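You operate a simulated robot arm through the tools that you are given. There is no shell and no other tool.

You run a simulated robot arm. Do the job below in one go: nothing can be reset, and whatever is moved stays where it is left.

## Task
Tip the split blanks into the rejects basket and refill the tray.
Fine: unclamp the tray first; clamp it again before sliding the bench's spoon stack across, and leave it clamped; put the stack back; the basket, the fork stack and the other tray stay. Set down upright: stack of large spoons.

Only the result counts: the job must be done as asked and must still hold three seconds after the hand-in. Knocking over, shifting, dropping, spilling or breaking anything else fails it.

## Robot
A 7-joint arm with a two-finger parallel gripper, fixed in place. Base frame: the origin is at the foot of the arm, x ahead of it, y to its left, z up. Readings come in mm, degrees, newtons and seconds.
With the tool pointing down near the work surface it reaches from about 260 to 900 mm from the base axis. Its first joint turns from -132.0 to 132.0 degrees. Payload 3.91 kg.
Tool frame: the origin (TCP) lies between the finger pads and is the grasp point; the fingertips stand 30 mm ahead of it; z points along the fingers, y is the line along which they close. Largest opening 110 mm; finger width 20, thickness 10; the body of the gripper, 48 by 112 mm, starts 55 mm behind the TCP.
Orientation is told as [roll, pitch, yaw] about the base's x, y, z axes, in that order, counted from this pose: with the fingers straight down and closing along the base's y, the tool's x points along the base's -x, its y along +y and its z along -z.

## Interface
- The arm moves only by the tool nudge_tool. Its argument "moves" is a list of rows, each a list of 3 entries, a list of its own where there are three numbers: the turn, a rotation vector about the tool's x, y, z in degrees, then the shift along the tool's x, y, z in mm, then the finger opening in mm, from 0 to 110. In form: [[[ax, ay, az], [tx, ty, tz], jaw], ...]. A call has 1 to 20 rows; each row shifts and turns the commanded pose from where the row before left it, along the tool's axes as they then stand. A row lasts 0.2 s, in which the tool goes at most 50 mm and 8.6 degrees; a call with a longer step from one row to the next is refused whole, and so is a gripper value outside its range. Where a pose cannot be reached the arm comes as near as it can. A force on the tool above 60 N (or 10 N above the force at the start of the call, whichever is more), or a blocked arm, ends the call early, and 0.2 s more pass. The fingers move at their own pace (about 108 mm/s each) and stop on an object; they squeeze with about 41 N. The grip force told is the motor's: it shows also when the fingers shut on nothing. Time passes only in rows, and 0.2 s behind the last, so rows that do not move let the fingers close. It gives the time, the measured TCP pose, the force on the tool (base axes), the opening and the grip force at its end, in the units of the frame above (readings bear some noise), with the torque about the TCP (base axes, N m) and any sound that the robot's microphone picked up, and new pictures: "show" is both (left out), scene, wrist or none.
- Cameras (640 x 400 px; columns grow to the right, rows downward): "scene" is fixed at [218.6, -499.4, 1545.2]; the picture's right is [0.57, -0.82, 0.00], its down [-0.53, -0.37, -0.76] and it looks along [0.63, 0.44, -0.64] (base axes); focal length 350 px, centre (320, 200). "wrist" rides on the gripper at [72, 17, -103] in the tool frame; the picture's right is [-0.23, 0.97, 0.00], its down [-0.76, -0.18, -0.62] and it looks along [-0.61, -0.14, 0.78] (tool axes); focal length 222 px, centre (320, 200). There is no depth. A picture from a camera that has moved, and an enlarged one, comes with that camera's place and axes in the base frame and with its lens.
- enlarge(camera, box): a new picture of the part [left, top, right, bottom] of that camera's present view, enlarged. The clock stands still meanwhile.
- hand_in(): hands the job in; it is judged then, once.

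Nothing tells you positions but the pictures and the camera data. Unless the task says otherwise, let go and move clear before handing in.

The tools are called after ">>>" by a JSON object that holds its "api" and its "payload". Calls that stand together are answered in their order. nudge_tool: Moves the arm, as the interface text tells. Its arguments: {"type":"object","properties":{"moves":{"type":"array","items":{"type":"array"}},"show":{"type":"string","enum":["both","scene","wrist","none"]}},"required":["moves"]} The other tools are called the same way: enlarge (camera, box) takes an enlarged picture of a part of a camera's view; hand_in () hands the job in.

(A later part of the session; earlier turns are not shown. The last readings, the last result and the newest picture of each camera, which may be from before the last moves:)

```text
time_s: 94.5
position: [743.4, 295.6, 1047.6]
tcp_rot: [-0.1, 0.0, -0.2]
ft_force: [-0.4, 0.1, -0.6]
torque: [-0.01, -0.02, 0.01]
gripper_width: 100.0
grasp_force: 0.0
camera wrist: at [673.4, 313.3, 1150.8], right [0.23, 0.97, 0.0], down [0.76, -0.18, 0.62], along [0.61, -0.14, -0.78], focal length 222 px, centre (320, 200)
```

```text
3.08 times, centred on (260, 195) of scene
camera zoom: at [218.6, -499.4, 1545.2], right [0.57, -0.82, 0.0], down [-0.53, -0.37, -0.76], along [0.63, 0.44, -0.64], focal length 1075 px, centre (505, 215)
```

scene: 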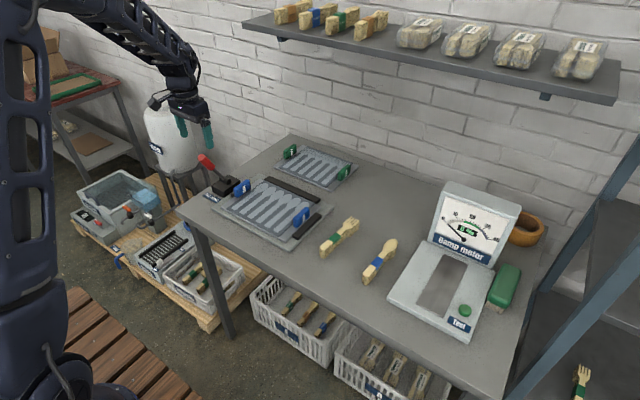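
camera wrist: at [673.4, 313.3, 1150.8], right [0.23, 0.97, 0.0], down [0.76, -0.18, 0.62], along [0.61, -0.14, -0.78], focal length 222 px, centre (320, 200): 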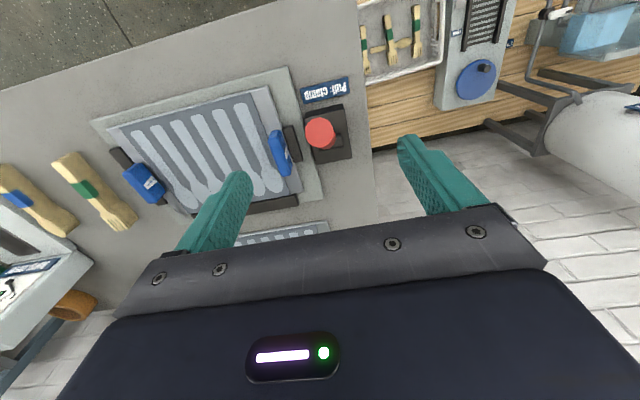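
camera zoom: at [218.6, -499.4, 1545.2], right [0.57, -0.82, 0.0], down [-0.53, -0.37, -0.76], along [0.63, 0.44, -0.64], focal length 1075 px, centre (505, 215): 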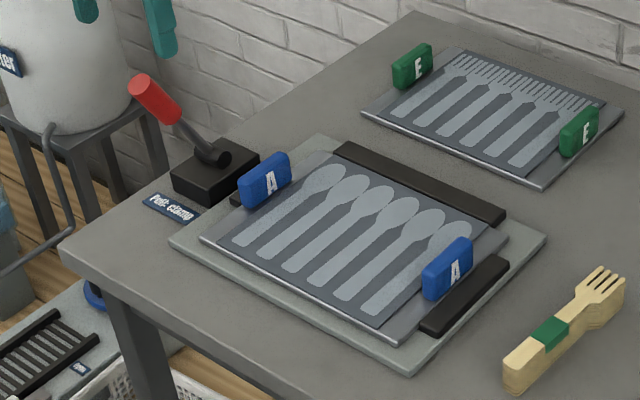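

Clamp lever, pad and tray all match the original clamped state. Next is the spoon stack, so I'll move over to look at it.

>>> {"api": "nudge_tool", "payload": {"moves": [[[0, 0, 0], [3, -43.8, 0], 110], [[0, 0, 0], [3, -43.8, 0], 110], [[0, 0, 0], [3, -43.8, 0], 110], [[0, 0, 0], [3, -43.8, 0], 110], [[0, 0, 0], [3, -43.8, 0], 110], [[0, 0, 0], [3, -43.8, 0], 110], [[0, 0, 0], [3, -43.8, 0], 110], [[0, 0, 0], [3, -43.8, 0], 110], [[0, 0, 0], [3, -43.8, 0], 110], [[0, 0, 0], [3, -43.8, 0], 110], [[0, 0, 0], [4, -43.8, 0], 110], [[0, 0, 0], [4, -43.8, 0], 110], [[0, 0, 0], [4, -43.8, 0], 110], [[0, 0, 0], [0, 0, 30], 110], [[0, 0, 0], [0, 0, 30], 110], [[0, 0, 0], [0, 0, 30], 110], [[0, 0, 0], [0, 0, 0], 110], [[0, 0, 0], [0, 0, 0], 110]], "show": "both"}}

>>> {"api": "enlarge", "payload": {"camera": "wrist", "box": [220, 60, 420, 220]}}

>>> {"api": "enlarge", "payload": {"camera": "scene", "box": [310, 200, 430, 300]}}

```text
time_s: 98.3
position: [702.0, -275.8, 957.1]
tcp_rot: [0.0, 0.0, 0.0]
ft_force: [0.8, -0.5, -1.1]
torque: [0.0, -0.02, 0.01]
gripper_width: 110.1
grasp_force: 0.1
camera wrist: at [631.9, -257.5, 1061.1], right [0.23, 0.97, 0.0], down [0.76, -0.18, 0.62], along [0.61, -0.14, -0.78], focal length 222 px, centre (320, 200)
```

scene: 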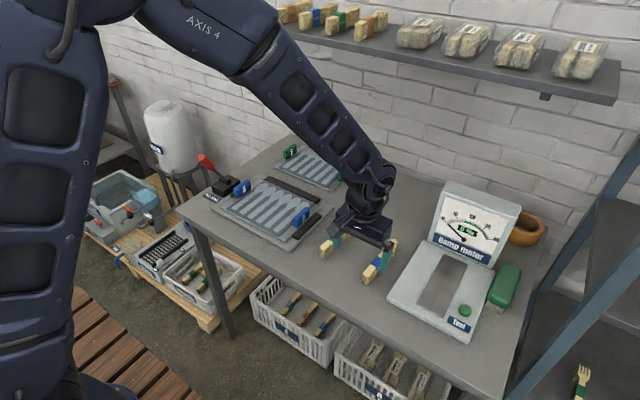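
wrist: 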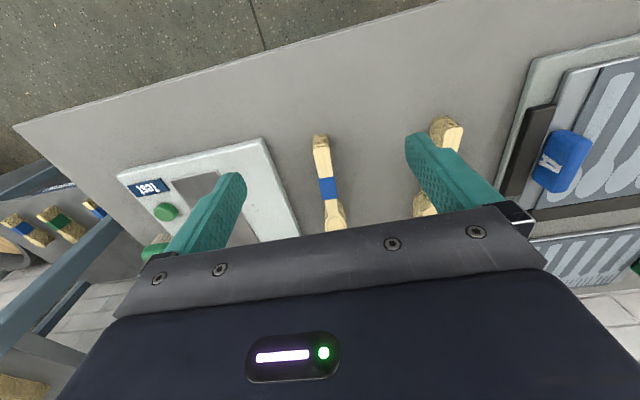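

```text
2.50 times, centred on (320, 140) of wrist
camera zoom: at [631.9, -257.5, 1061.1], right [0.23, 0.97, 0.0], down [0.76, -0.18, 0.62], along [0.61, -0.14, -0.78], focal length 555 px, centre (320, 350)
```

zoom: 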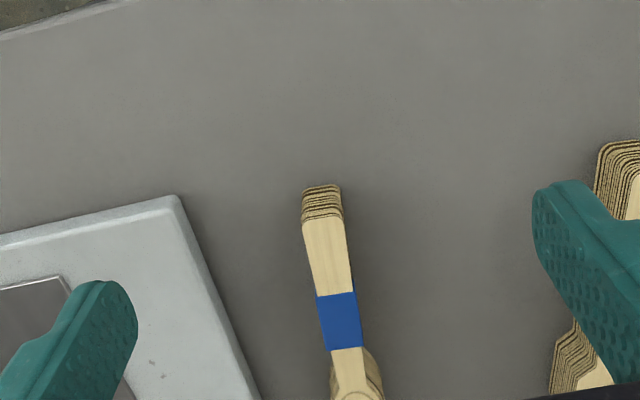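

```text
4.00 times, centred on (370, 250) of scene
camera zoom: at [218.6, -499.4, 1545.2], right [0.57, -0.82, 0.0], down [-0.53, -0.37, -0.76], along [0.63, 0.44, -0.64], focal length 1398 px, centre (120, 0)
```

zoom: 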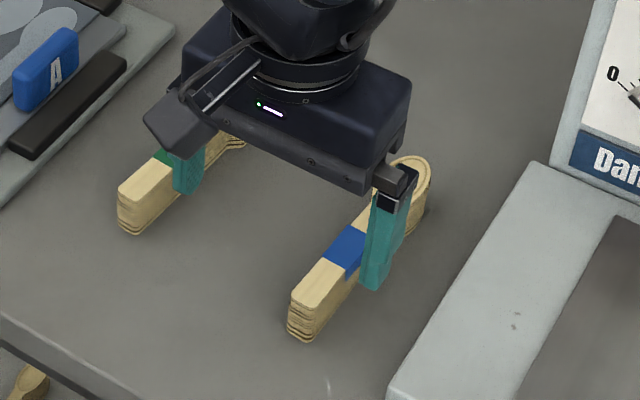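

The stack's handle end is near (731, -281) with its top around z=846. I'll step back for a full view of it.

>>> {"api": "nudge_tool", "payload": {"moves": [[[0, 0, 0], [35, 0, -15], 110], [[0, 0, 0], [35, 0, -15], 110], [[0, 0, 0], [0, 0, 0], 110], [[0, 0, 0], [0, 0, 0], 110]], "show": "wrist"}}

>>> {"api": "enlarge", "payload": {"camera": "wrist", "box": [260, 100, 400, 220]}}

>>> {"api": "enlarge", "payload": {"camera": "scene", "box": [340, 210, 440, 290]}}

```text
time_s: 99.3
position: [632.3, -276.2, 989.7]
tcp_rot: [0.0, 0.1, 0.0]
ft_force: [0.6, -0.2, -0.1]
torque: [0.0, 0.03, 0.01]
gripper_width: 110.2
grasp_force: 0.1
camera wrist: at [561.2, -258.5, 1092.1], right [0.23, 0.97, 0.0], down [0.76, -0.18, 0.62], along [0.61, -0.14, -0.78], focal length 222 px, centre (320, 200)
```

wrist: 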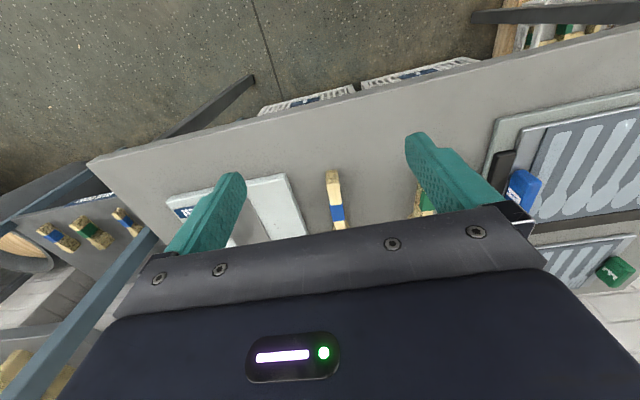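

```text
3.33 times, centred on (330, 160) of wrist
camera zoom: at [561.2, -258.5, 1092.1], right [0.23, 0.97, 0.0], down [0.76, -0.18, 0.62], along [0.61, -0.14, -0.78], focal length 740 px, centre (287, 333)
```

zoom: 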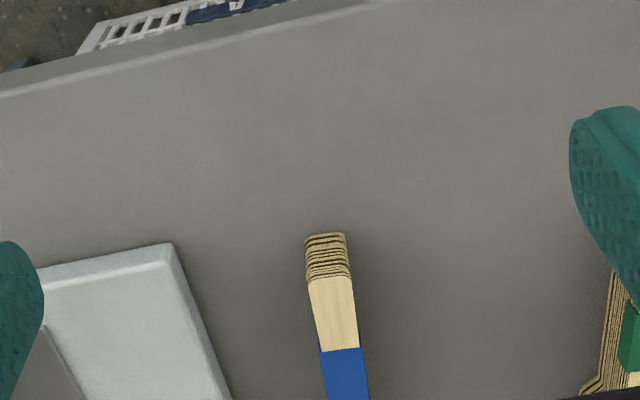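

```text
5.00 times, centred on (390, 250) of scene
camera zoom: at [218.6, -499.4, 1545.2], right [0.57, -0.82, 0.0], down [-0.53, -0.37, -0.76], along [0.63, 0.44, -0.64], focal length 1748 px, centre (-30, -50)
```

zoom: 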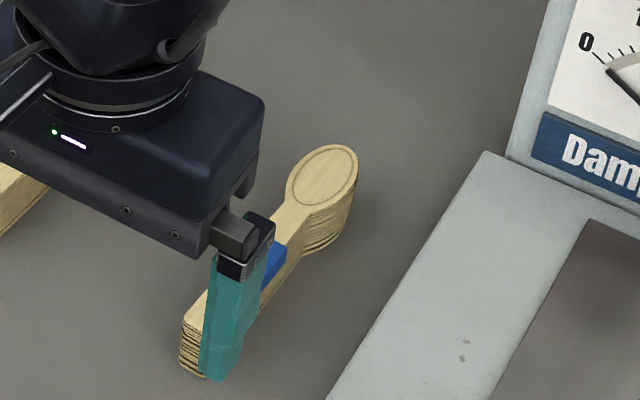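

>>> {"api": "nudge_tool", "payload": {"moves": [[[0, 0, 0], [-45, 5, 0], 110], [[0, 0, 0], [-45, 5, 0], 110], [[0, 0, 0], [-45, 4, 0], 110], [[0, 0, 0], [0, 0, 0], 110], [[0, 0, 0], [0, 0, 0], 110]], "show": "wrist"}}

>>> {"api": "enlarge", "payload": {"camera": "wrist", "box": [240, 40, 400, 220]}}

>>> {"api": "enlarge", "payload": {"camera": "scene", "box": [340, 210, 440, 290]}}

```text
time_s: 100.5
position: [768.4, -262.7, 991.1]
tcp_rot: [0.0, -0.1, 0.0]
ft_force: [-0.8, 0.1, -0.3]
torque: [-0.01, 0.03, -0.02]
gripper_width: 109.8
grasp_force: 0.0
camera wrist: at [697.7, -244.7, 1092.8], right [0.23, 0.97, 0.0], down [0.76, -0.18, 0.62], along [0.61, -0.14, -0.78], focal length 222 px, centre (320, 200)
```

wrist: 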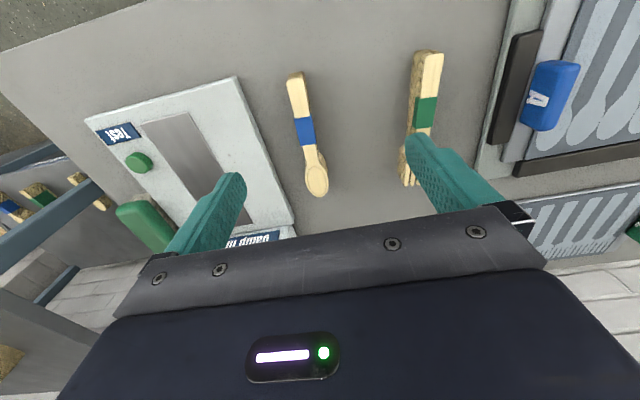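

```text
2.22 times, centred on (320, 130) of wrist
camera zoom: at [697.7, -244.7, 1092.8], right [0.23, 0.97, 0.0], down [0.76, -0.18, 0.62], along [0.61, -0.14, -0.78], focal length 494 px, centre (320, 356)
```

zoom: 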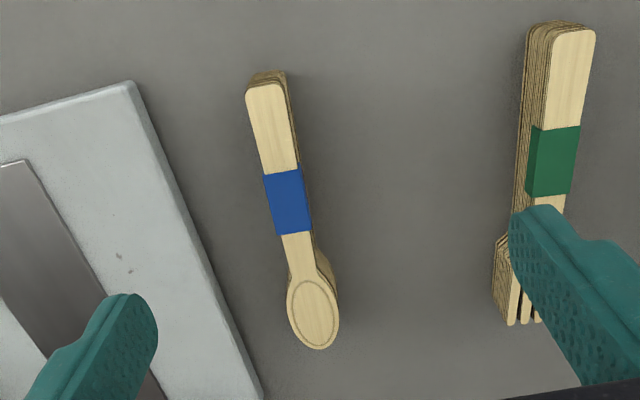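

```text
5.00 times, centred on (390, 250) of scene
camera zoom: at [218.6, -499.4, 1545.2], right [0.57, -0.82, 0.0], down [-0.53, -0.37, -0.76], along [0.63, 0.44, -0.64], focal length 1748 px, centre (-30, -50)
```

zoom: 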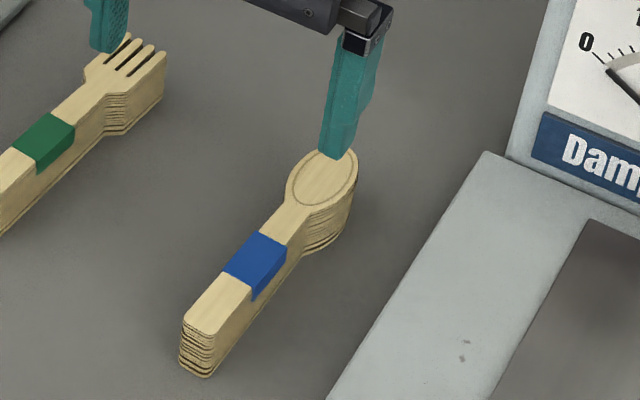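

Clear full view: the stack is about 150 mm long, its handle about 18 mm wide, yawed about -4.5° from the x-axis, with the band centre near (788, -284). Before grasping I'll re-measure the tray slots from above.

>>> {"api": "nudge_tool", "payload": {"moves": [[[0, 0, 0], [3, 42, 0], 110], [[0, 0, 0], [3, 42, 0], 110], [[0, 0, 0], [3, 42, 0], 110], [[0, 0, 0], [3, 42, 0], 110], [[0, 0, 0], [3, 42, 0], 110], [[0, 0, 0], [3, 42, 0], 110], [[0, 0, 0], [3, 42, 0], 110], [[0, 0, 0], [3, 42, 0], 110], [[0, 0, 0], [4, 42, 0], 110], [[0, 0, 0], [0, 0, 0], 110], [[0, 0, 0], [0, 0, 0], 110]], "show": "wrist"}}

>>> {"api": "enlarge", "payload": {"camera": "wrist", "box": [200, 20, 440, 230]}}

```text
time_s: 102.9
position: [738.8, 118.7, 988.3]
tcp_rot: [0.0, 0.0, 0.0]
ft_force: [-0.5, 0.5, 0.2]
torque: [-0.02, 0.0, 0.01]
gripper_width: 110.2
grasp_force: 0.1
camera wrist: at [668.2, 136.3, 1091.9], right [0.23, 0.97, 0.0], down [0.76, -0.18, 0.62], along [0.61, -0.14, -0.78], focal length 222 px, centre (320, 200)
```

wrist: 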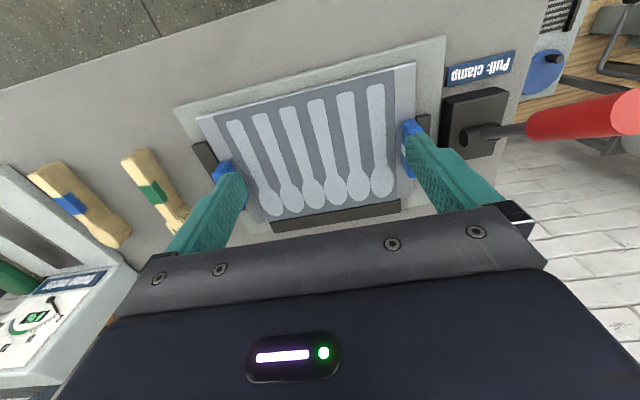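

```text
1.90 times, centred on (320, 125) of wrist
camera zoom: at [668.2, 136.3, 1091.9], right [0.23, 0.97, 0.0], down [0.76, -0.18, 0.62], along [0.61, -0.14, -0.78], focal length 423 px, centre (320, 343)
```

zoom: 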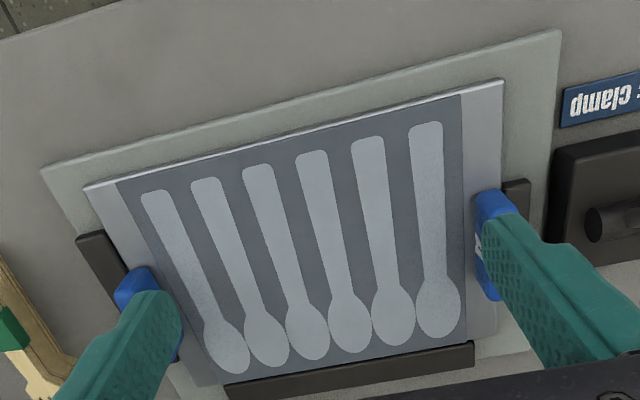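

Slots lie at y≈16 to 182, pitch 33 mm, x from 731 to 887, so the stack's x already matches the slots to within 1 mm. I'll return to the stack and align the gripper with its slight yaw.

>>> {"api": "nudge_tool", "payload": {"moves": [[[0, 0, 0], [-5.8, -40.3, 0], 110], [[0, 0, 0], [-5.8, -40.3, 0], 110], [[0, 0, 0], [-5.8, -40.3, 0], 110], [[0, 0, 0], [-5.8, -40.3, 0], 110], [[0, 0, 0], [-5.8, -40.3, 0], 110], [[0, 0, 0], [-5.8, -40.3, 0], 80], [[0, 0, 0], [-5.8, -40.3, 0], 60], [[0, 0, 0], [-5.8, -40.3, 0], 50], [[0, 0, 0], [-5.8, -40.3, 0], 50], [[0, 0, 0], [-5.8, -40.3, 0], 50], [[0, 0, 3.7], [0, 0, 0], 50], [[0, 0, 0], [0, 0, 30], 50], [[0, 0, 0], [0, 0, 30], 50], [[0, 0, 0], [0, 0, 20], 50], [[0, 0, 0], [0, 0, 0], 50], [[0, 0, 0], [0, 0, 0], 50]], "show": "both"}}

>>> {"api": "enlarge", "payload": {"camera": "wrist", "box": [220, 40, 420, 240]}}

>>> {"api": "enlarge", "payload": {"camera": "scene", "box": [320, 190, 440, 300]}}

```text
time_s: 106.3
position: [796.2, -284.2, 908.5]
tcp_rot: [0.0, 0.0, -3.7]
ft_force: [0.5, 0.0, -0.3]
torque: [0.0, -0.04, 0.01]
gripper_width: 49.8
grasp_force: 0.1
camera wrist: at [727.4, -262.1, 1011.7], right [0.29, 0.96, 0.0], down [0.75, -0.23, 0.62], along [0.6, -0.18, -0.78], focal length 222 px, centre (320, 200)
```

scene: 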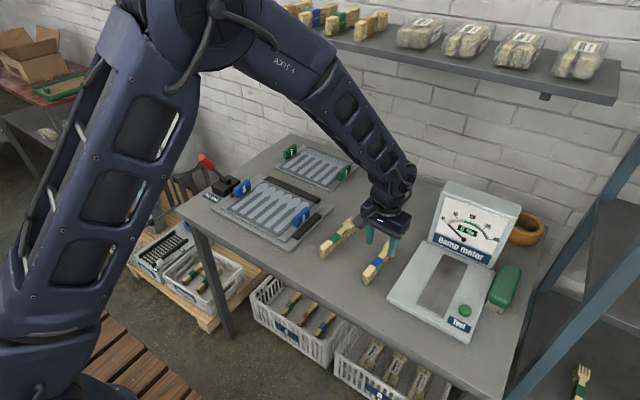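
wrist: 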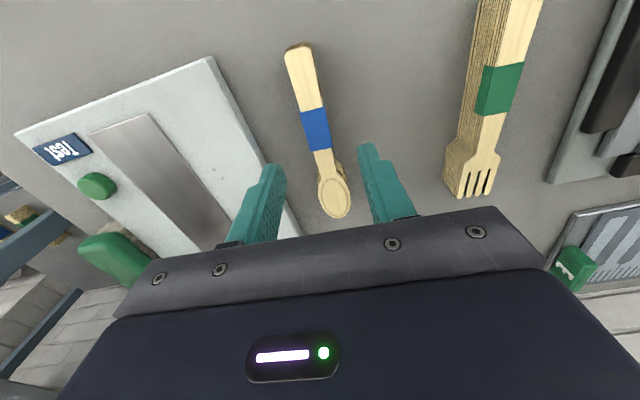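

```text
2.00 times, centred on (320, 140) of wrist
camera zoom: at [727.4, -262.1, 1011.7], right [0.29, 0.96, 0.0], down [0.75, -0.23, 0.62], along [0.6, -0.18, -0.78], focal length 444 px, centre (320, 320)
```

zoom: 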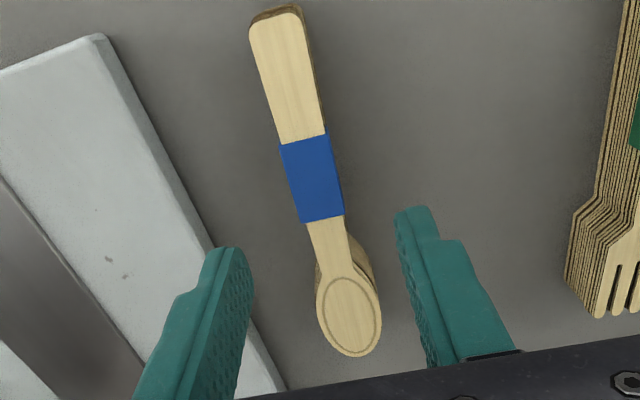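

```text
3.64 times, centred on (380, 245) of scene
camera zoom: at [218.6, -499.4, 1545.2], right [0.57, -0.82, 0.0], down [-0.53, -0.37, -0.76], along [0.63, 0.44, -0.64], focal length 1271 px, centre (102, 36)
```

zoom: 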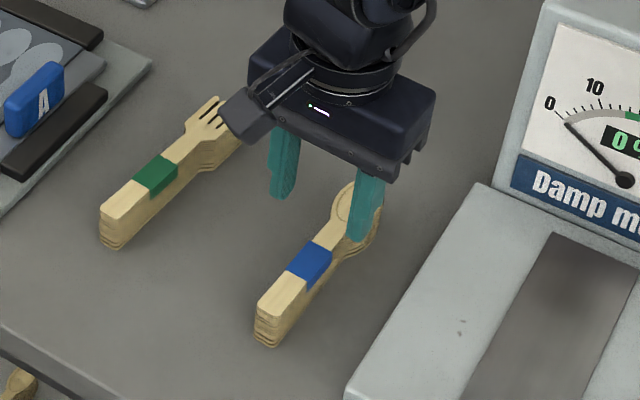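

>>> {"api": "nudge_tool", "payload": {"moves": [[[0, 0, 0.5], [0, -2.5, 0], 50], [[0, 0, 0], [0, 0, 15], 50], [[0, 0, 0], [0, 0, 15], 50], [[0, 0, 0], [0, 0, 10], 46], [[0, 0, 0], [0, 0, 0], 46], [[0, 0, 0], [0, 0, 0], 46]], "show": "both"}}

>>> {"api": "enlarge", "payload": {"camera": "wrist", "box": [220, 40, 420, 240]}}

>>> {"api": "enlarge", "payload": {"camera": "scene", "box": [320, 190, 440, 300]}}

```text
time_s: 107.7
position: [795.5, -286.6, 866.5]
tcp_rot: [0.0, 0.1, -4.2]
ft_force: [-0.2, -0.2, 0.0]
torque: [0.02, 0.01, 0.0]
gripper_width: 46.0
grasp_force: 0.1
camera wrist: at [726.9, -264.3, 970.6], right [0.3, 0.95, 0.0], down [0.75, -0.23, 0.62], along [0.59, -0.19, -0.78], focal length 222 px, centre (320, 200)
```

scene: 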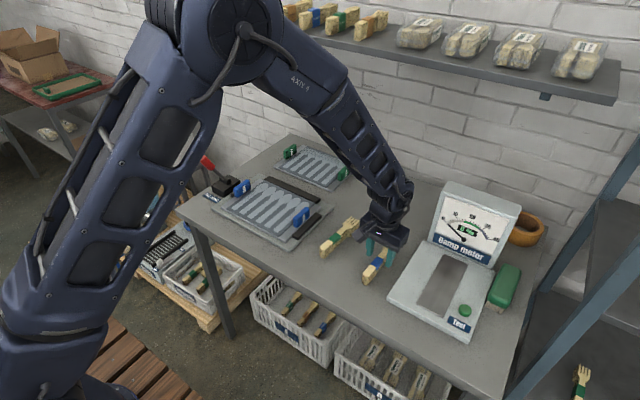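
wrist: 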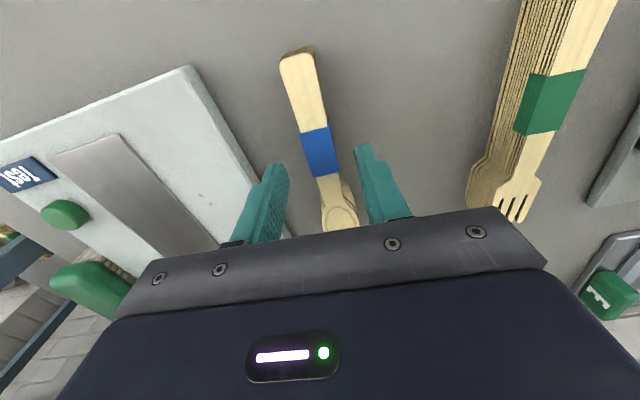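

```text
2.00 times, centred on (320, 140) of wrist
camera zoom: at [726.9, -264.3, 970.6], right [0.3, 0.95, 0.0], down [0.75, -0.23, 0.62], along [0.59, -0.19, -0.78], focal length 444 px, centre (320, 320)
```

zoom: 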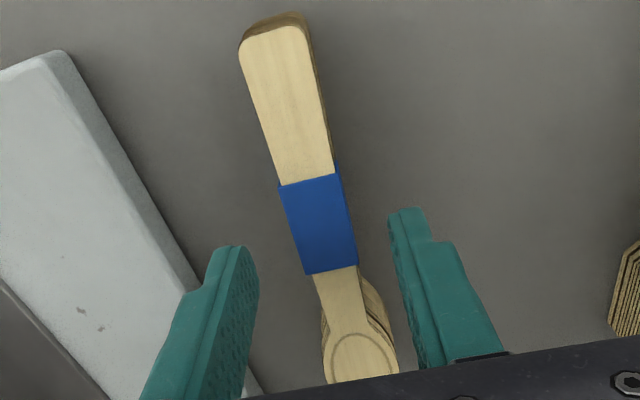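

```text
3.64 times, centred on (380, 245) of scene
camera zoom: at [218.6, -499.4, 1545.2], right [0.57, -0.82, 0.0], down [-0.53, -0.37, -0.76], along [0.63, 0.44, -0.64], focal length 1271 px, centre (102, 36)
```

zoom: 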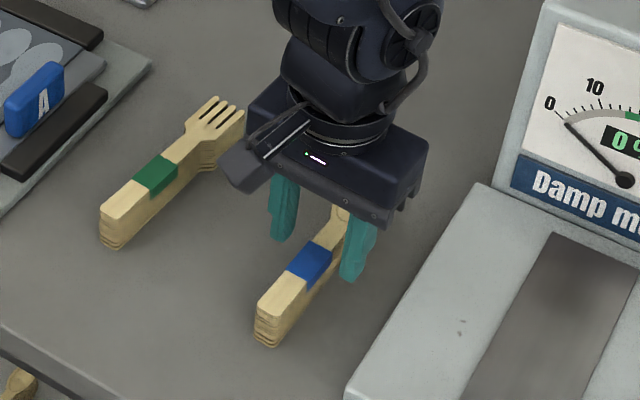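

>>> {"api": "enlarge", "payload": {"camera": "wrist", "box": [270, 130, 380, 230]}}

```text
4.00 times, centred on (325, 180) of wrist
camera zoom: at [726.9, -264.3, 970.6], right [0.3, 0.95, 0.0], down [0.75, -0.23, 0.62], along [0.59, -0.19, -0.78], focal length 888 px, centre (300, 280)
```

zoom: 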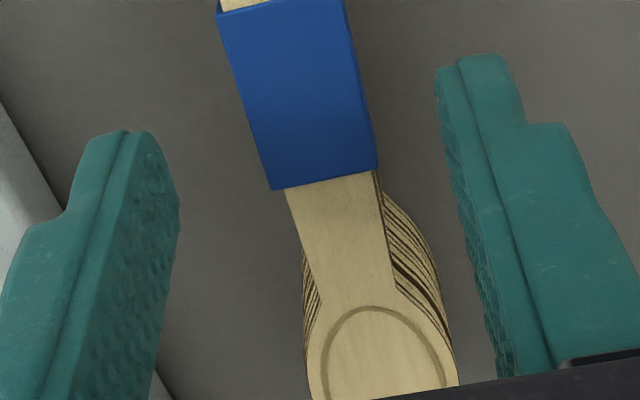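

The stack sits about 2.8 mm toward +y of the finger centre; the yaw alignment is good. I'll correct, descend and close.

>>> {"api": "nudge_tool", "payload": {"moves": [[[0, 0, 0], [0, 2.8, 0], 46], [[0, 0, 0], [0, 0, 6], 44], [[0, 0, 0], [0, 0, 6], 40], [[0, 0, 0], [0, 0, 5], 36], [[0, 0, 0], [0, 0, 0], 36], [[0, 0, 0], [0, 0, 0], 36]], "show": "wrist"}}

>>> {"api": "enlarge", "payload": {"camera": "wrist", "box": [270, 130, 380, 230]}}

>>> {"api": "enlarge", "payload": {"camera": "scene", "box": [330, 200, 430, 290]}}

```text
time_s: 109.1
position: [795.2, -284.7, 850.2]
tcp_rot: [0.0, 0.0, -4.1]
ft_force: [-0.1, -0.5, 0.6]
torque: [0.02, -0.01, 0.01]
gripper_width: 36.2
grasp_force: 0.1
camera wrist: at [727.2, -261.8, 953.8], right [0.3, 0.95, 0.0], down [0.75, -0.23, 0.62], along [0.6, -0.19, -0.78], focal length 222 px, centre (320, 200)
```

wrist: 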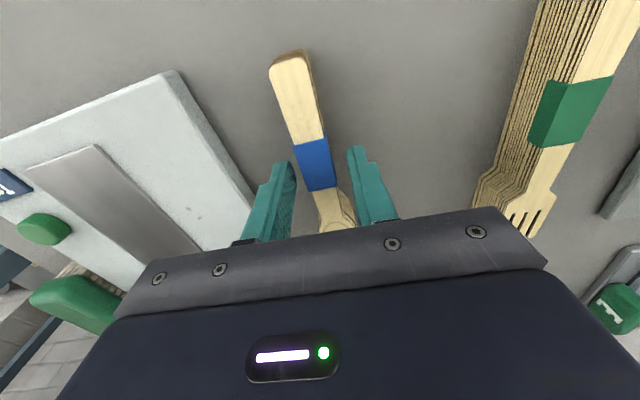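

```text
4.00 times, centred on (325, 180) of wrist
camera zoom: at [727.2, -261.8, 953.8], right [0.3, 0.95, 0.0], down [0.75, -0.23, 0.62], along [0.6, -0.19, -0.78], focal length 888 px, centre (300, 280)
```

zoom: 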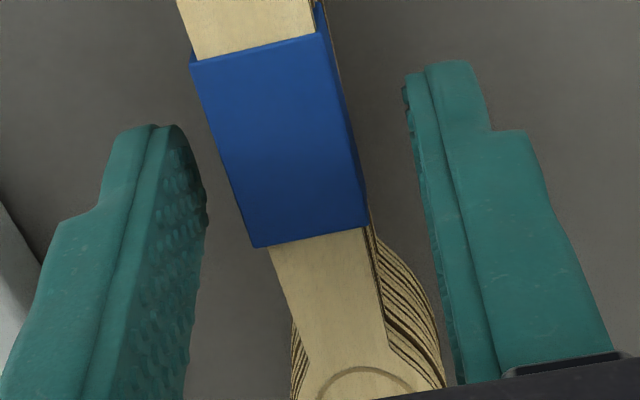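

```text
4.44 times, centred on (380, 245) of scene
camera zoom: at [218.6, -499.4, 1545.2], right [0.57, -0.82, 0.0], down [-0.53, -0.37, -0.76], along [0.63, 0.44, -0.64], focal length 1553 px, centre (53, 0)
```

zoom: 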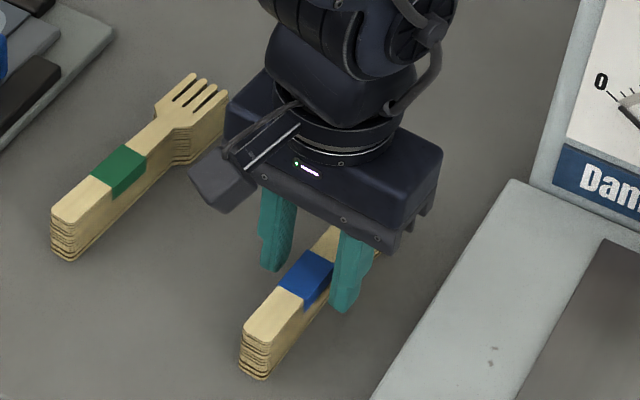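

Centred. Closing on the stack.

>>> {"api": "nudge_tool", "payload": {"moves": [[[0, 0, 0], [0, 0, 1], 28], [[0, 0, 0], [0, 0, 0], 0], [[0, 0, 0], [0, 0, 0], 0], [[0, 0, 0], [0, 0, 0], 0], [[0, 0, 0], [0, 0, 0], 0]], "show": "wrist"}}

>>> {"api": "enlarge", "payload": {"camera": "wrist", "box": [270, 130, 380, 230]}}

```text
time_s: 110.3
position: [796.4, -284.5, 849.8]
tcp_rot: [0.0, 0.0, -4.2]
ft_force: [0.1, 1.4, 2.0]
torque: [0.02, -0.15, 0.05]
gripper_width: 16.4
grasp_force: 41.3
camera wrist: at [726.9, -261.8, 952.9], right [0.3, 0.95, 0.0], down [0.75, -0.23, 0.62], along [0.6, -0.19, -0.78], focal length 222 px, centre (320, 200)
```

wrist: 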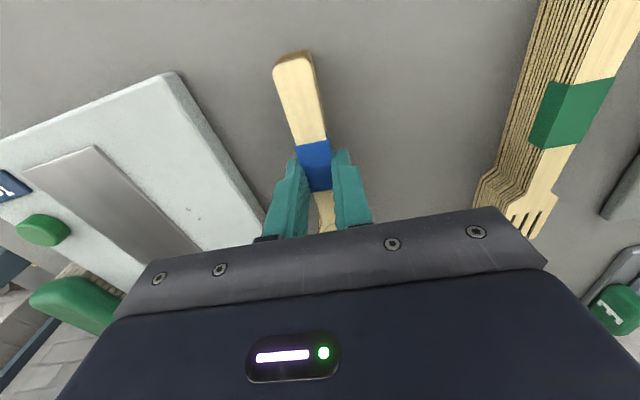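

```text
4.00 times, centred on (325, 180) of wrist
camera zoom: at [726.9, -261.8, 952.9], right [0.3, 0.95, 0.0], down [0.75, -0.23, 0.62], along [0.6, -0.19, -0.78], focal length 888 px, centre (300, 280)
```

zoom: 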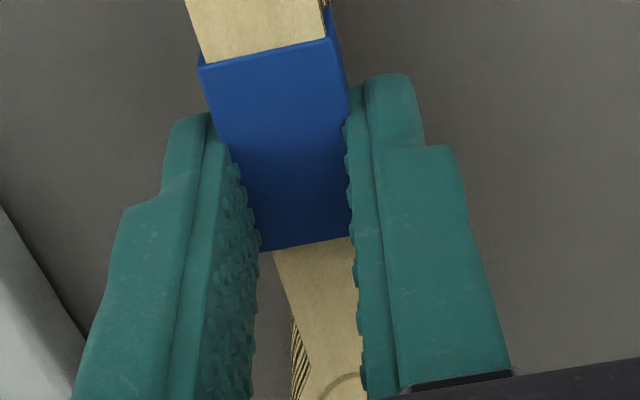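

Gripped at 16.4 mm. I'll lift slowly and check the load.

>>> {"api": "nudge_tool", "payload": {"moves": [[[0, 0, 0], [0, 0, -1], 0], [[0, 0, 0], [0, 0, -2], 0], [[0, 0, 0], [0, 0, -2], 0], [[0, 0, 0], [0, 0, -3], 0], [[0, 0, 0], [0, 0, -3], 0], [[0, 0, 0], [0, 0, -4], 0], [[0, 0, 0], [0, 0, 0], 0]], "show": "both"}}

>>> {"api": "enlarge", "payload": {"camera": "scene", "box": [330, 200, 430, 290]}}

>>> {"api": "enlarge", "payload": {"camera": "wrist", "box": [250, 40, 390, 230]}}

```text
time_s: 111.9
position: [797.4, -284.2, 864.2]
tcp_rot: [-0.1, 0.0, -4.3]
ft_force: [-0.3, -0.4, -0.3]
torque: [-0.01, 0.04, 0.04]
gripper_width: 16.7
grasp_force: 40.4
camera wrist: at [728.0, -261.3, 968.1], right [0.3, 0.95, 0.0], down [0.75, -0.23, 0.62], along [0.59, -0.19, -0.78], focal length 222 px, centre (320, 200)
```

scene: 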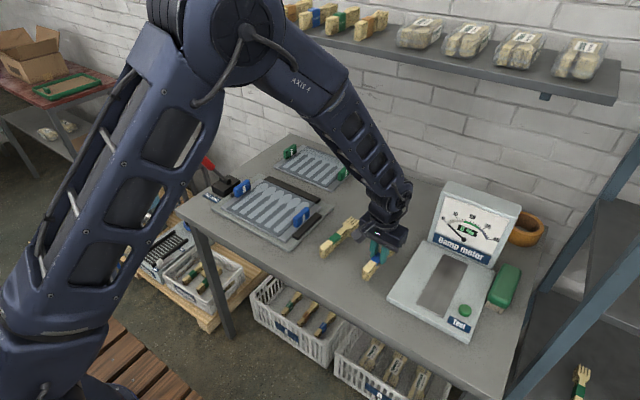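
wrist: 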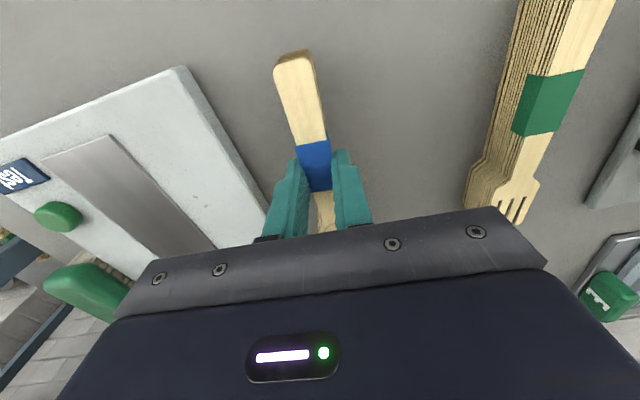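

```text
4.44 times, centred on (380, 245) of scene
camera zoom: at [218.6, -499.4, 1545.2], right [0.57, -0.82, 0.0], down [-0.53, -0.37, -0.76], along [0.63, 0.44, -0.64], focal length 1553 px, centre (53, 0)
```

zoom: 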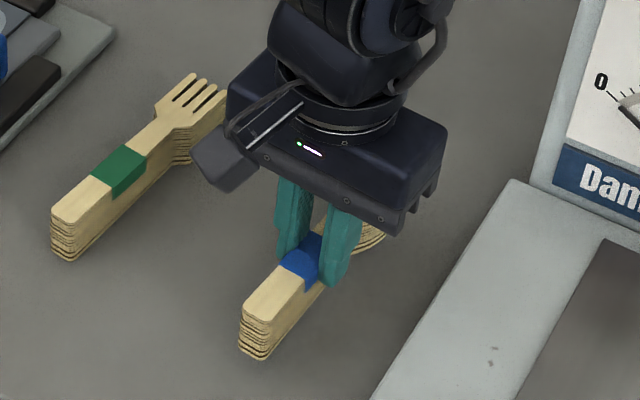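

```text
2.11 times, centred on (320, 135) of wrist
camera zoom: at [728.0, -261.3, 968.1], right [0.3, 0.95, 0.0], down [0.75, -0.23, 0.62], along [0.59, -0.19, -0.78], focal length 468 px, centre (320, 337)
```

zoom: 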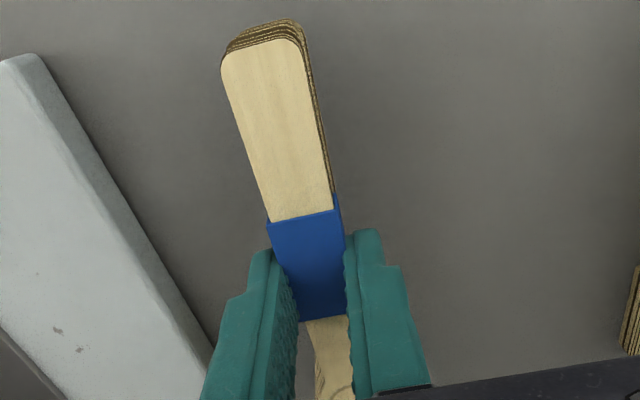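

The stack lifts level and is very light. I'll raise it clear of the fork stack and tray handle before crossing over.

>>> {"api": "nudge_tool", "payload": {"moves": [[[0, 0, 0], [0, 0, -6], 0], [[0, 0, 0], [0, 0, -10], 0], [[0, 0, 0], [0, 0, -15], 0], [[0, 0, 0], [0, 0, -20], 0], [[0, 0, 0], [0, 0, -20], 0], [[0, 0, 0], [0, 0, -15], 0], [[0, 0, 0], [0, 0, -10], 0], [[0, 0, -2.1], [0, 0, 0], 0], [[0, 0, -2.1], [0, 0, 0], 0], [[0, 0, 0], [0, 0, 0], 0]], "show": "both"}}

>>> {"api": "enlarge", "payload": {"camera": "scene", "box": [320, 170, 430, 270]}}

```text
time_s: 114.1
position: [796.5, -284.6, 961.5]
tcp_rot: [0.0, 0.0, 0.0]
ft_force: [0.2, 0.7, 0.4]
torque: [0.04, -0.01, 0.02]
gripper_width: 16.7
grasp_force: 41.3
camera wrist: at [726.1, -266.8, 1064.1], right [0.23, 0.97, 0.0], down [0.76, -0.18, 0.62], along [0.61, -0.14, -0.78], focal length 222 px, centre (320, 200)
```

scene: 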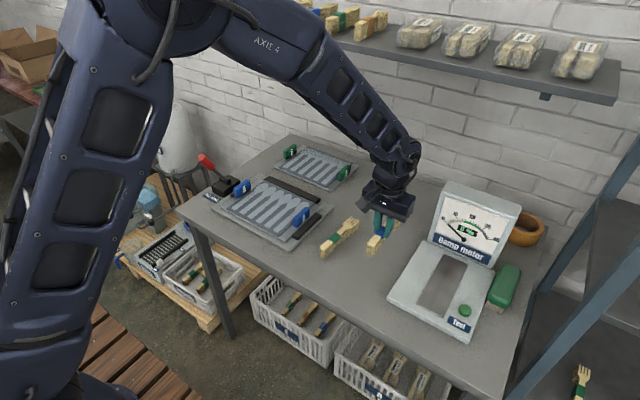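
wrist: 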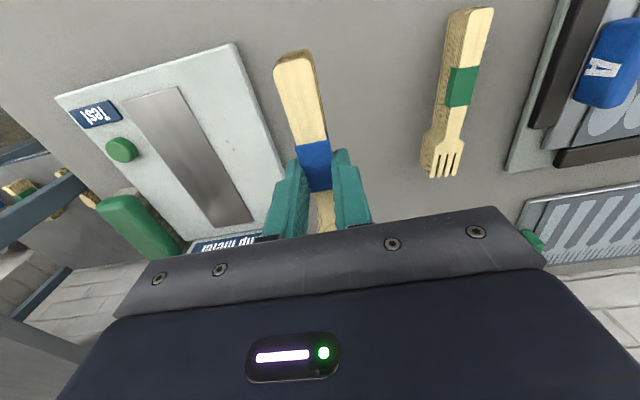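

```text
4.00 times, centred on (375, 220) of scene
camera zoom: at [218.6, -499.4, 1545.2], right [0.57, -0.82, 0.0], down [-0.53, -0.37, -0.76], along [0.63, 0.44, -0.64], focal length 1398 px, centre (100, 120)
```

zoom: 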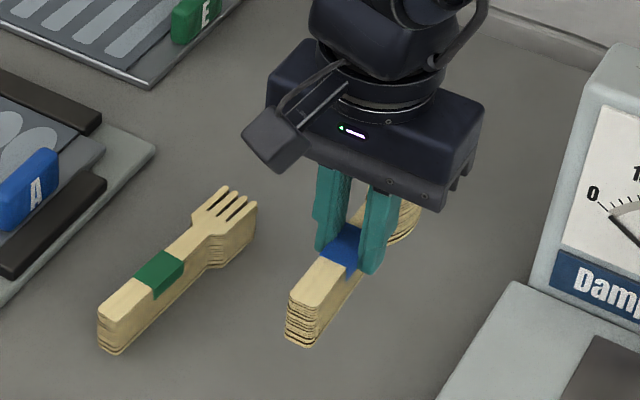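

Held well. Crossing to the low-y end of the tray, above slot 1.

>>> {"api": "nudge_tool", "payload": {"moves": [[[0, 0, 0], [-0.7, 10, 0], 0], [[0, 0, 0], [0, 20, 0], 0], [[0, 0, 0], [0, 30, 0], 0], [[0, 0, 0], [0, 30, 0], 0], [[0, 0, 0], [0, 30, 0], 0], [[0, 0, 0], [0, 30, 0], 0], [[0, 0, 0], [0, 30, 0], 0], [[0, 0, 0], [0, 30, 0], 0], [[0, 0, 0], [0, 30, 0], 0], [[0, 0, 0], [0, 30, 0], 0], [[0, 0, 0], [0, 15, 0], 0], [[0, 0, 0], [0, 10, 0], 0], [[0, 0, 0], [0, 0, 0], 0], [[0, 0, 0], [0, 0, 0], 0]], "show": "both"}}

>>> {"api": "enlarge", "payload": {"camera": "scene", "box": [230, 140, 350, 260]}}

>>> {"api": "enlarge", "payload": {"camera": "wrist", "box": [220, 40, 480, 230]}}

```text
time_s: 117.1
position: [796.8, 10.7, 961.1]
tcp_rot: [0.0, 0.0, -0.1]
ft_force: [0.6, -0.1, 0.3]
torque: [0.02, 0.06, -0.02]
gripper_width: 16.7
grasp_force: 40.7
camera wrist: at [726.7, 28.7, 1064.1], right [0.23, 0.97, 0.0], down [0.76, -0.18, 0.62], along [0.61, -0.14, -0.78], focal length 222 px, centre (320, 200)
```

scene: 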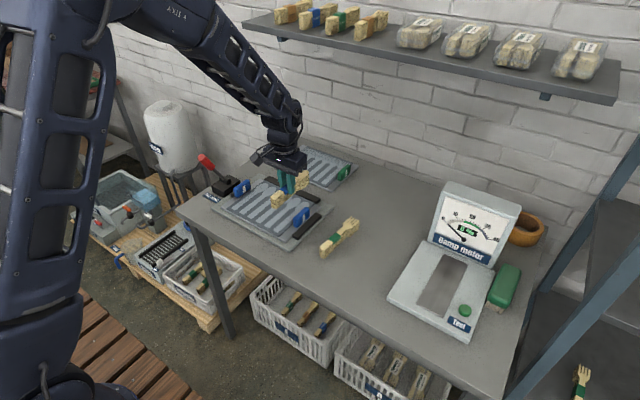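
wrist: 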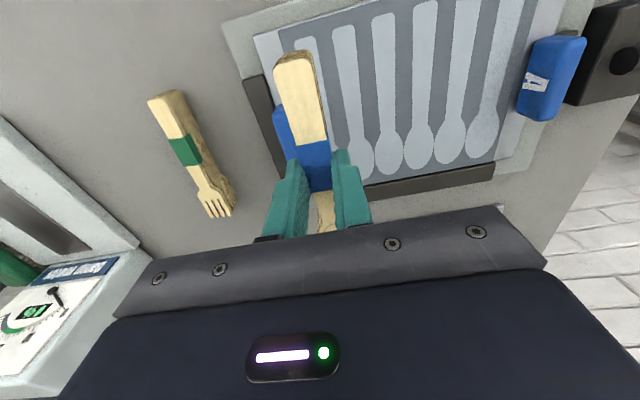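

```text
3.33 times, centred on (290, 200) of scene
camera zoom: at [218.6, -499.4, 1545.2], right [0.57, -0.82, 0.0], down [-0.53, -0.37, -0.76], along [0.63, 0.44, -0.64], focal length 1165 px, centre (420, 200)
```

zoom: 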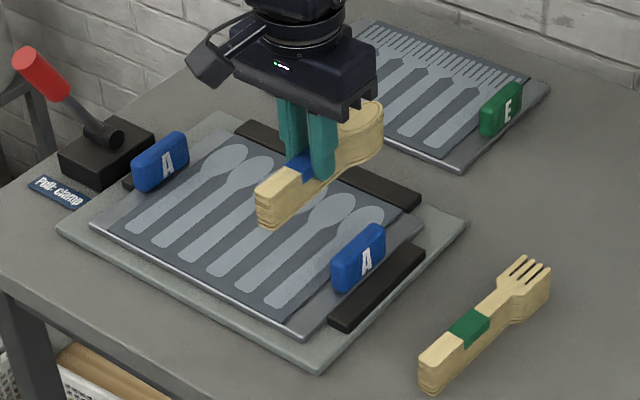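

```text
2.11 times, centred on (350, 135) of wrist
camera zoom: at [726.7, 28.7, 1064.1], right [0.23, 0.97, 0.0], down [0.76, -0.18, 0.62], along [0.61, -0.14, -0.78], focal length 468 px, centre (257, 337)
```

zoom: 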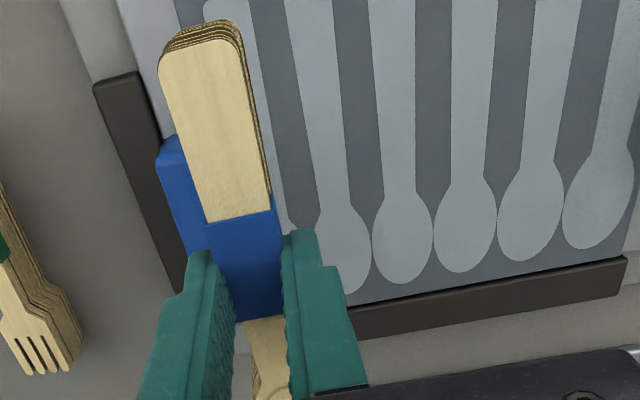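

The stack is over slot 1 and clear of the right tray handle. I'll lower it toward the tray surface.

>>> {"api": "nudge_tool", "payload": {"moves": [[[0, 0, 0], [0, 0, 10], 0], [[0, 0, 0], [0, 0, 20], 0], [[0, 0, 0], [0, 0, 20], 0], [[0, 0, 0], [0, 0, 15], 0], [[0, 0, 0], [0, 0, 8], 0], [[0, 0, 0], [0, 0, 4], 0], [[0, 0, 0], [0, 0, 0], 0]], "show": "both"}}

>>> {"api": "enlarge", "payload": {"camera": "scene", "box": [250, 160, 340, 250]}}

>>> {"api": "enlarge", "payload": {"camera": "wrist", "box": [220, 40, 480, 230]}}

```text
time_s: 118.7
position: [797.9, 10.4, 883.1]
tcp_rot: [0.1, 0.0, 0.0]
ft_force: [-0.6, 1.1, 0.3]
torque: [0.0, 0.0, 0.02]
gripper_width: 16.6
grasp_force: 41.0
camera wrist: at [726.3, 28.5, 986.5], right [0.23, 0.97, 0.0], down [0.76, -0.18, 0.62], along [0.61, -0.14, -0.78], focal length 222 px, centre (320, 200)
```

scene: 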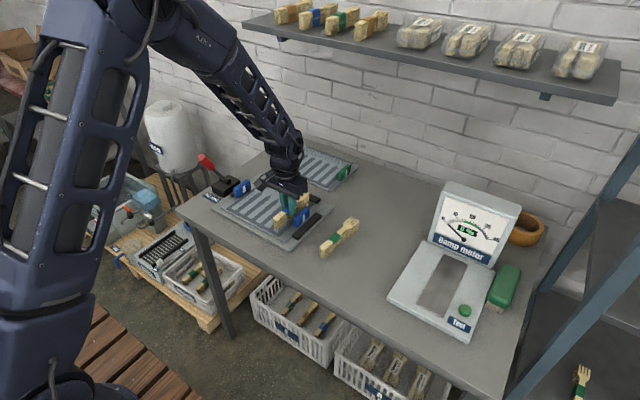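
wrist: 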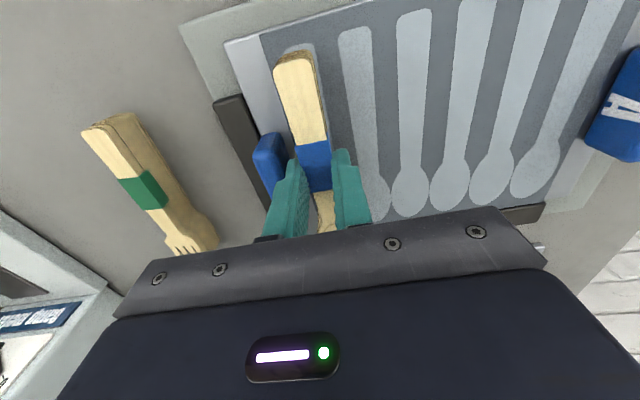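

```text
4.44 times, centred on (295, 205) of scene
camera zoom: at [218.6, -499.4, 1545.2], right [0.57, -0.82, 0.0], down [-0.53, -0.37, -0.76], along [0.63, 0.44, -0.64], focal length 1553 px, centre (431, 178)
```

zoom: 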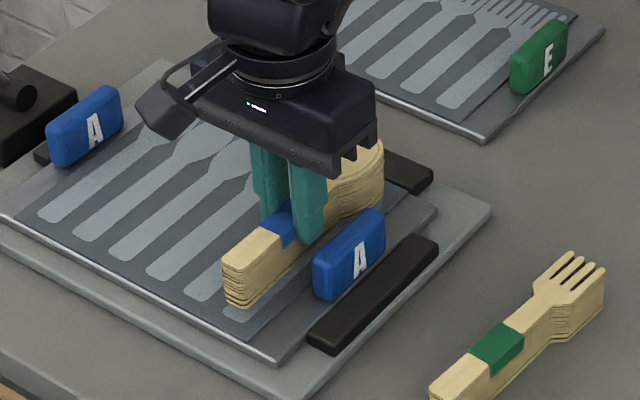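

```text
2.11 times, centred on (350, 135) of wrist
camera zoom: at [726.3, 28.5, 986.5], right [0.23, 0.97, 0.0], down [0.76, -0.18, 0.62], along [0.61, -0.14, -0.78], focal length 468 px, centre (257, 337)
```

zoom: 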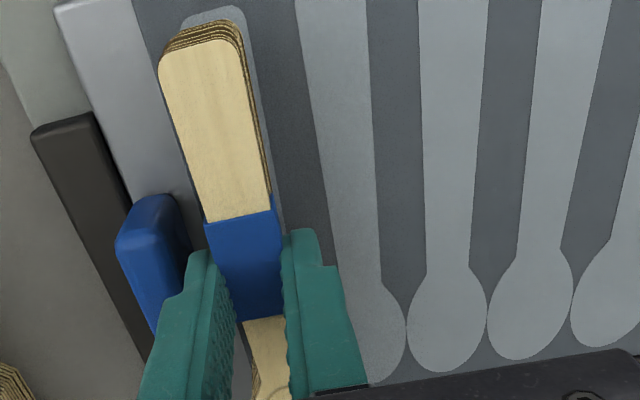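

>>> {"api": "enlarge", "payload": {"camera": "wrist", "box": [240, 110, 340, 210]}}

>>> {"api": "enlarge", "payload": {"camera": "scene", "box": [275, 185, 325, 230]}}

```text
4.00 times, centred on (290, 160) of wrist
camera zoom: at [726.3, 28.5, 986.5], right [0.23, 0.97, 0.0], down [0.76, -0.18, 0.62], along [0.61, -0.14, -0.78], focal length 888 px, centre (440, 360)
```

zoom: 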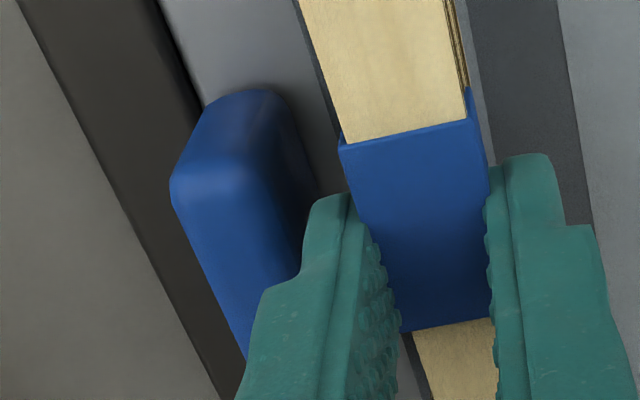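

```text
8.89 times, centred on (300, 208) of scene
camera zoom: at [218.6, -499.4, 1545.2], right [0.57, -0.82, 0.0], down [-0.53, -0.37, -0.76], along [0.63, 0.44, -0.64], focal length 3107 px, centre (498, 133)
```

zoom: 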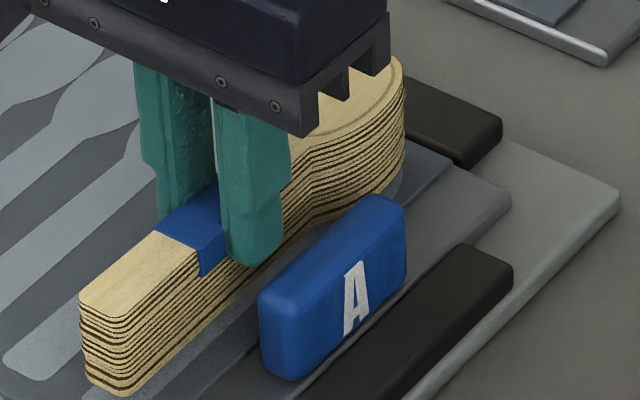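

Clearances look fine, about 4 mm to the tray handle. Lowering gently to contact.

>>> {"api": "nudge_tool", "payload": {"moves": [[[0, 0, 0], [0, 0, 4], 0], [[0, 0, 0], [0, 0, 4], 0], [[0, 0, 0], [0, 0, 3], 0], [[0, 0, 0], [0, 0, 0], 0]], "show": "none"}}

>>> {"api": "nudge_tool", "payload": {"moves": [[[0, 0, 0], [0, 0, 1.5], 0], [[0, 0, 0], [0, 0, 0], 0]], "show": "none"}}

>>> {"api": "nudge_tool", "payload": {"moves": [[[0, 0, 0], [0, 0, 1.5], 0], [[0, 0, 0], [0, 0, 0], 0]], "show": "none"}}

>>> {"api": "nudge_tool", "payload": {"moves": [[[0, 0, 0], [0, 0, 1], 0], [[0, 0, 0], [0, 0, 0], 0]], "show": "scene"}}

>>> {"api": "enlarge", "payload": {"camera": "scene", "box": [265, 185, 325, 235]}}

```text
time_s: 119.7
position: [796.9, 10.9, 872.7]
tcp_rot: [0.0, -0.2, 0.0]
ft_force: [-1.3, 0.3, 7.8]
torque: [0.0, -0.6, -0.01]
gripper_width: 16.5
grasp_force: 40.5
```

```text
time_s: 120.3
position: [796.5, 10.3, 874.2]
tcp_rot: [-0.1, -0.2, 0.1]
ft_force: [-4.8, -1.2, 36.5]
torque: [-0.01, 0.11, -0.01]
gripper_width: 16.8
grasp_force: 41.0
```

```text
time_s: 120.9
position: [798.9, 10.5, 871.7]
tcp_rot: [0.1, -0.1, 0.0]
ft_force: [3.4, 1.1, 36.7]
torque: [0.02, -0.15, 0.0]
gripper_width: 17.0
grasp_force: 40.5
```

```text
time_s: 121.5
position: [797.2, 10.3, 869.7]
tcp_rot: [0.0, -0.1, 0.1]
ft_force: [2.7, -1.8, 35.2]
torque: [-0.03, -0.13, 0.01]
gripper_width: 16.6
grasp_force: 40.9
```

scene: 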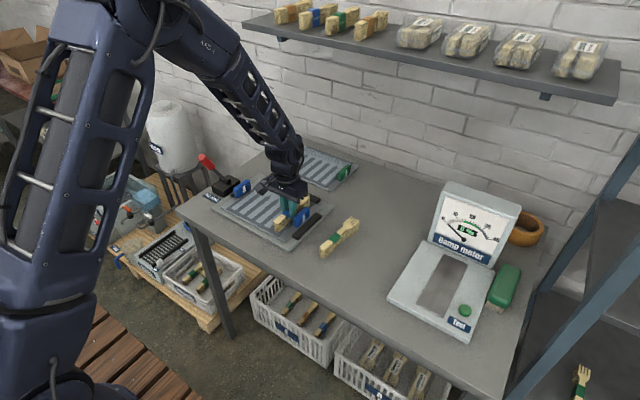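

```text
8.00 times, centred on (295, 210) of scene
camera zoom: at [218.6, -499.4, 1545.2], right [0.57, -0.82, 0.0], down [-0.53, -0.37, -0.76], along [0.63, 0.44, -0.64], focal length 2796 px, centre (520, 120)
```

zoom: 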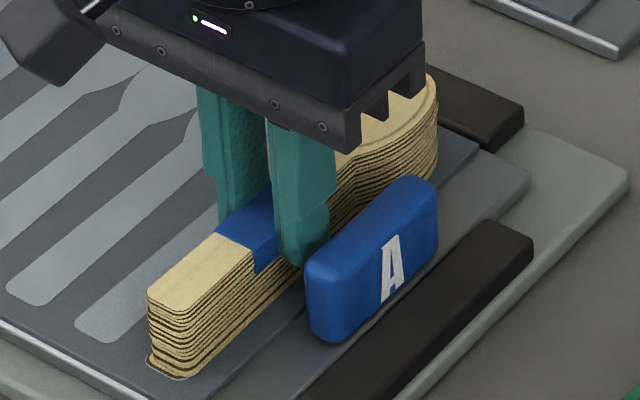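

Contact came a bit early and it's pressing about 35 N. I'll ease off to a light contact before sliding.

>>> {"api": "nudge_tool", "payload": {"moves": [[[0, 0, 0], [0, 0, -1], 0], [[0, 0, 0], [0, 0, 0], 0]], "show": "none"}}

```text
time_s: 122.1
position: [797.1, 11.3, 869.9]
tcp_rot: [0.0, -0.1, 0.0]
ft_force: [2.7, -0.8, 16.4]
torque: [-0.02, -0.52, -0.04]
gripper_width: 16.7
grasp_force: 41.1
```

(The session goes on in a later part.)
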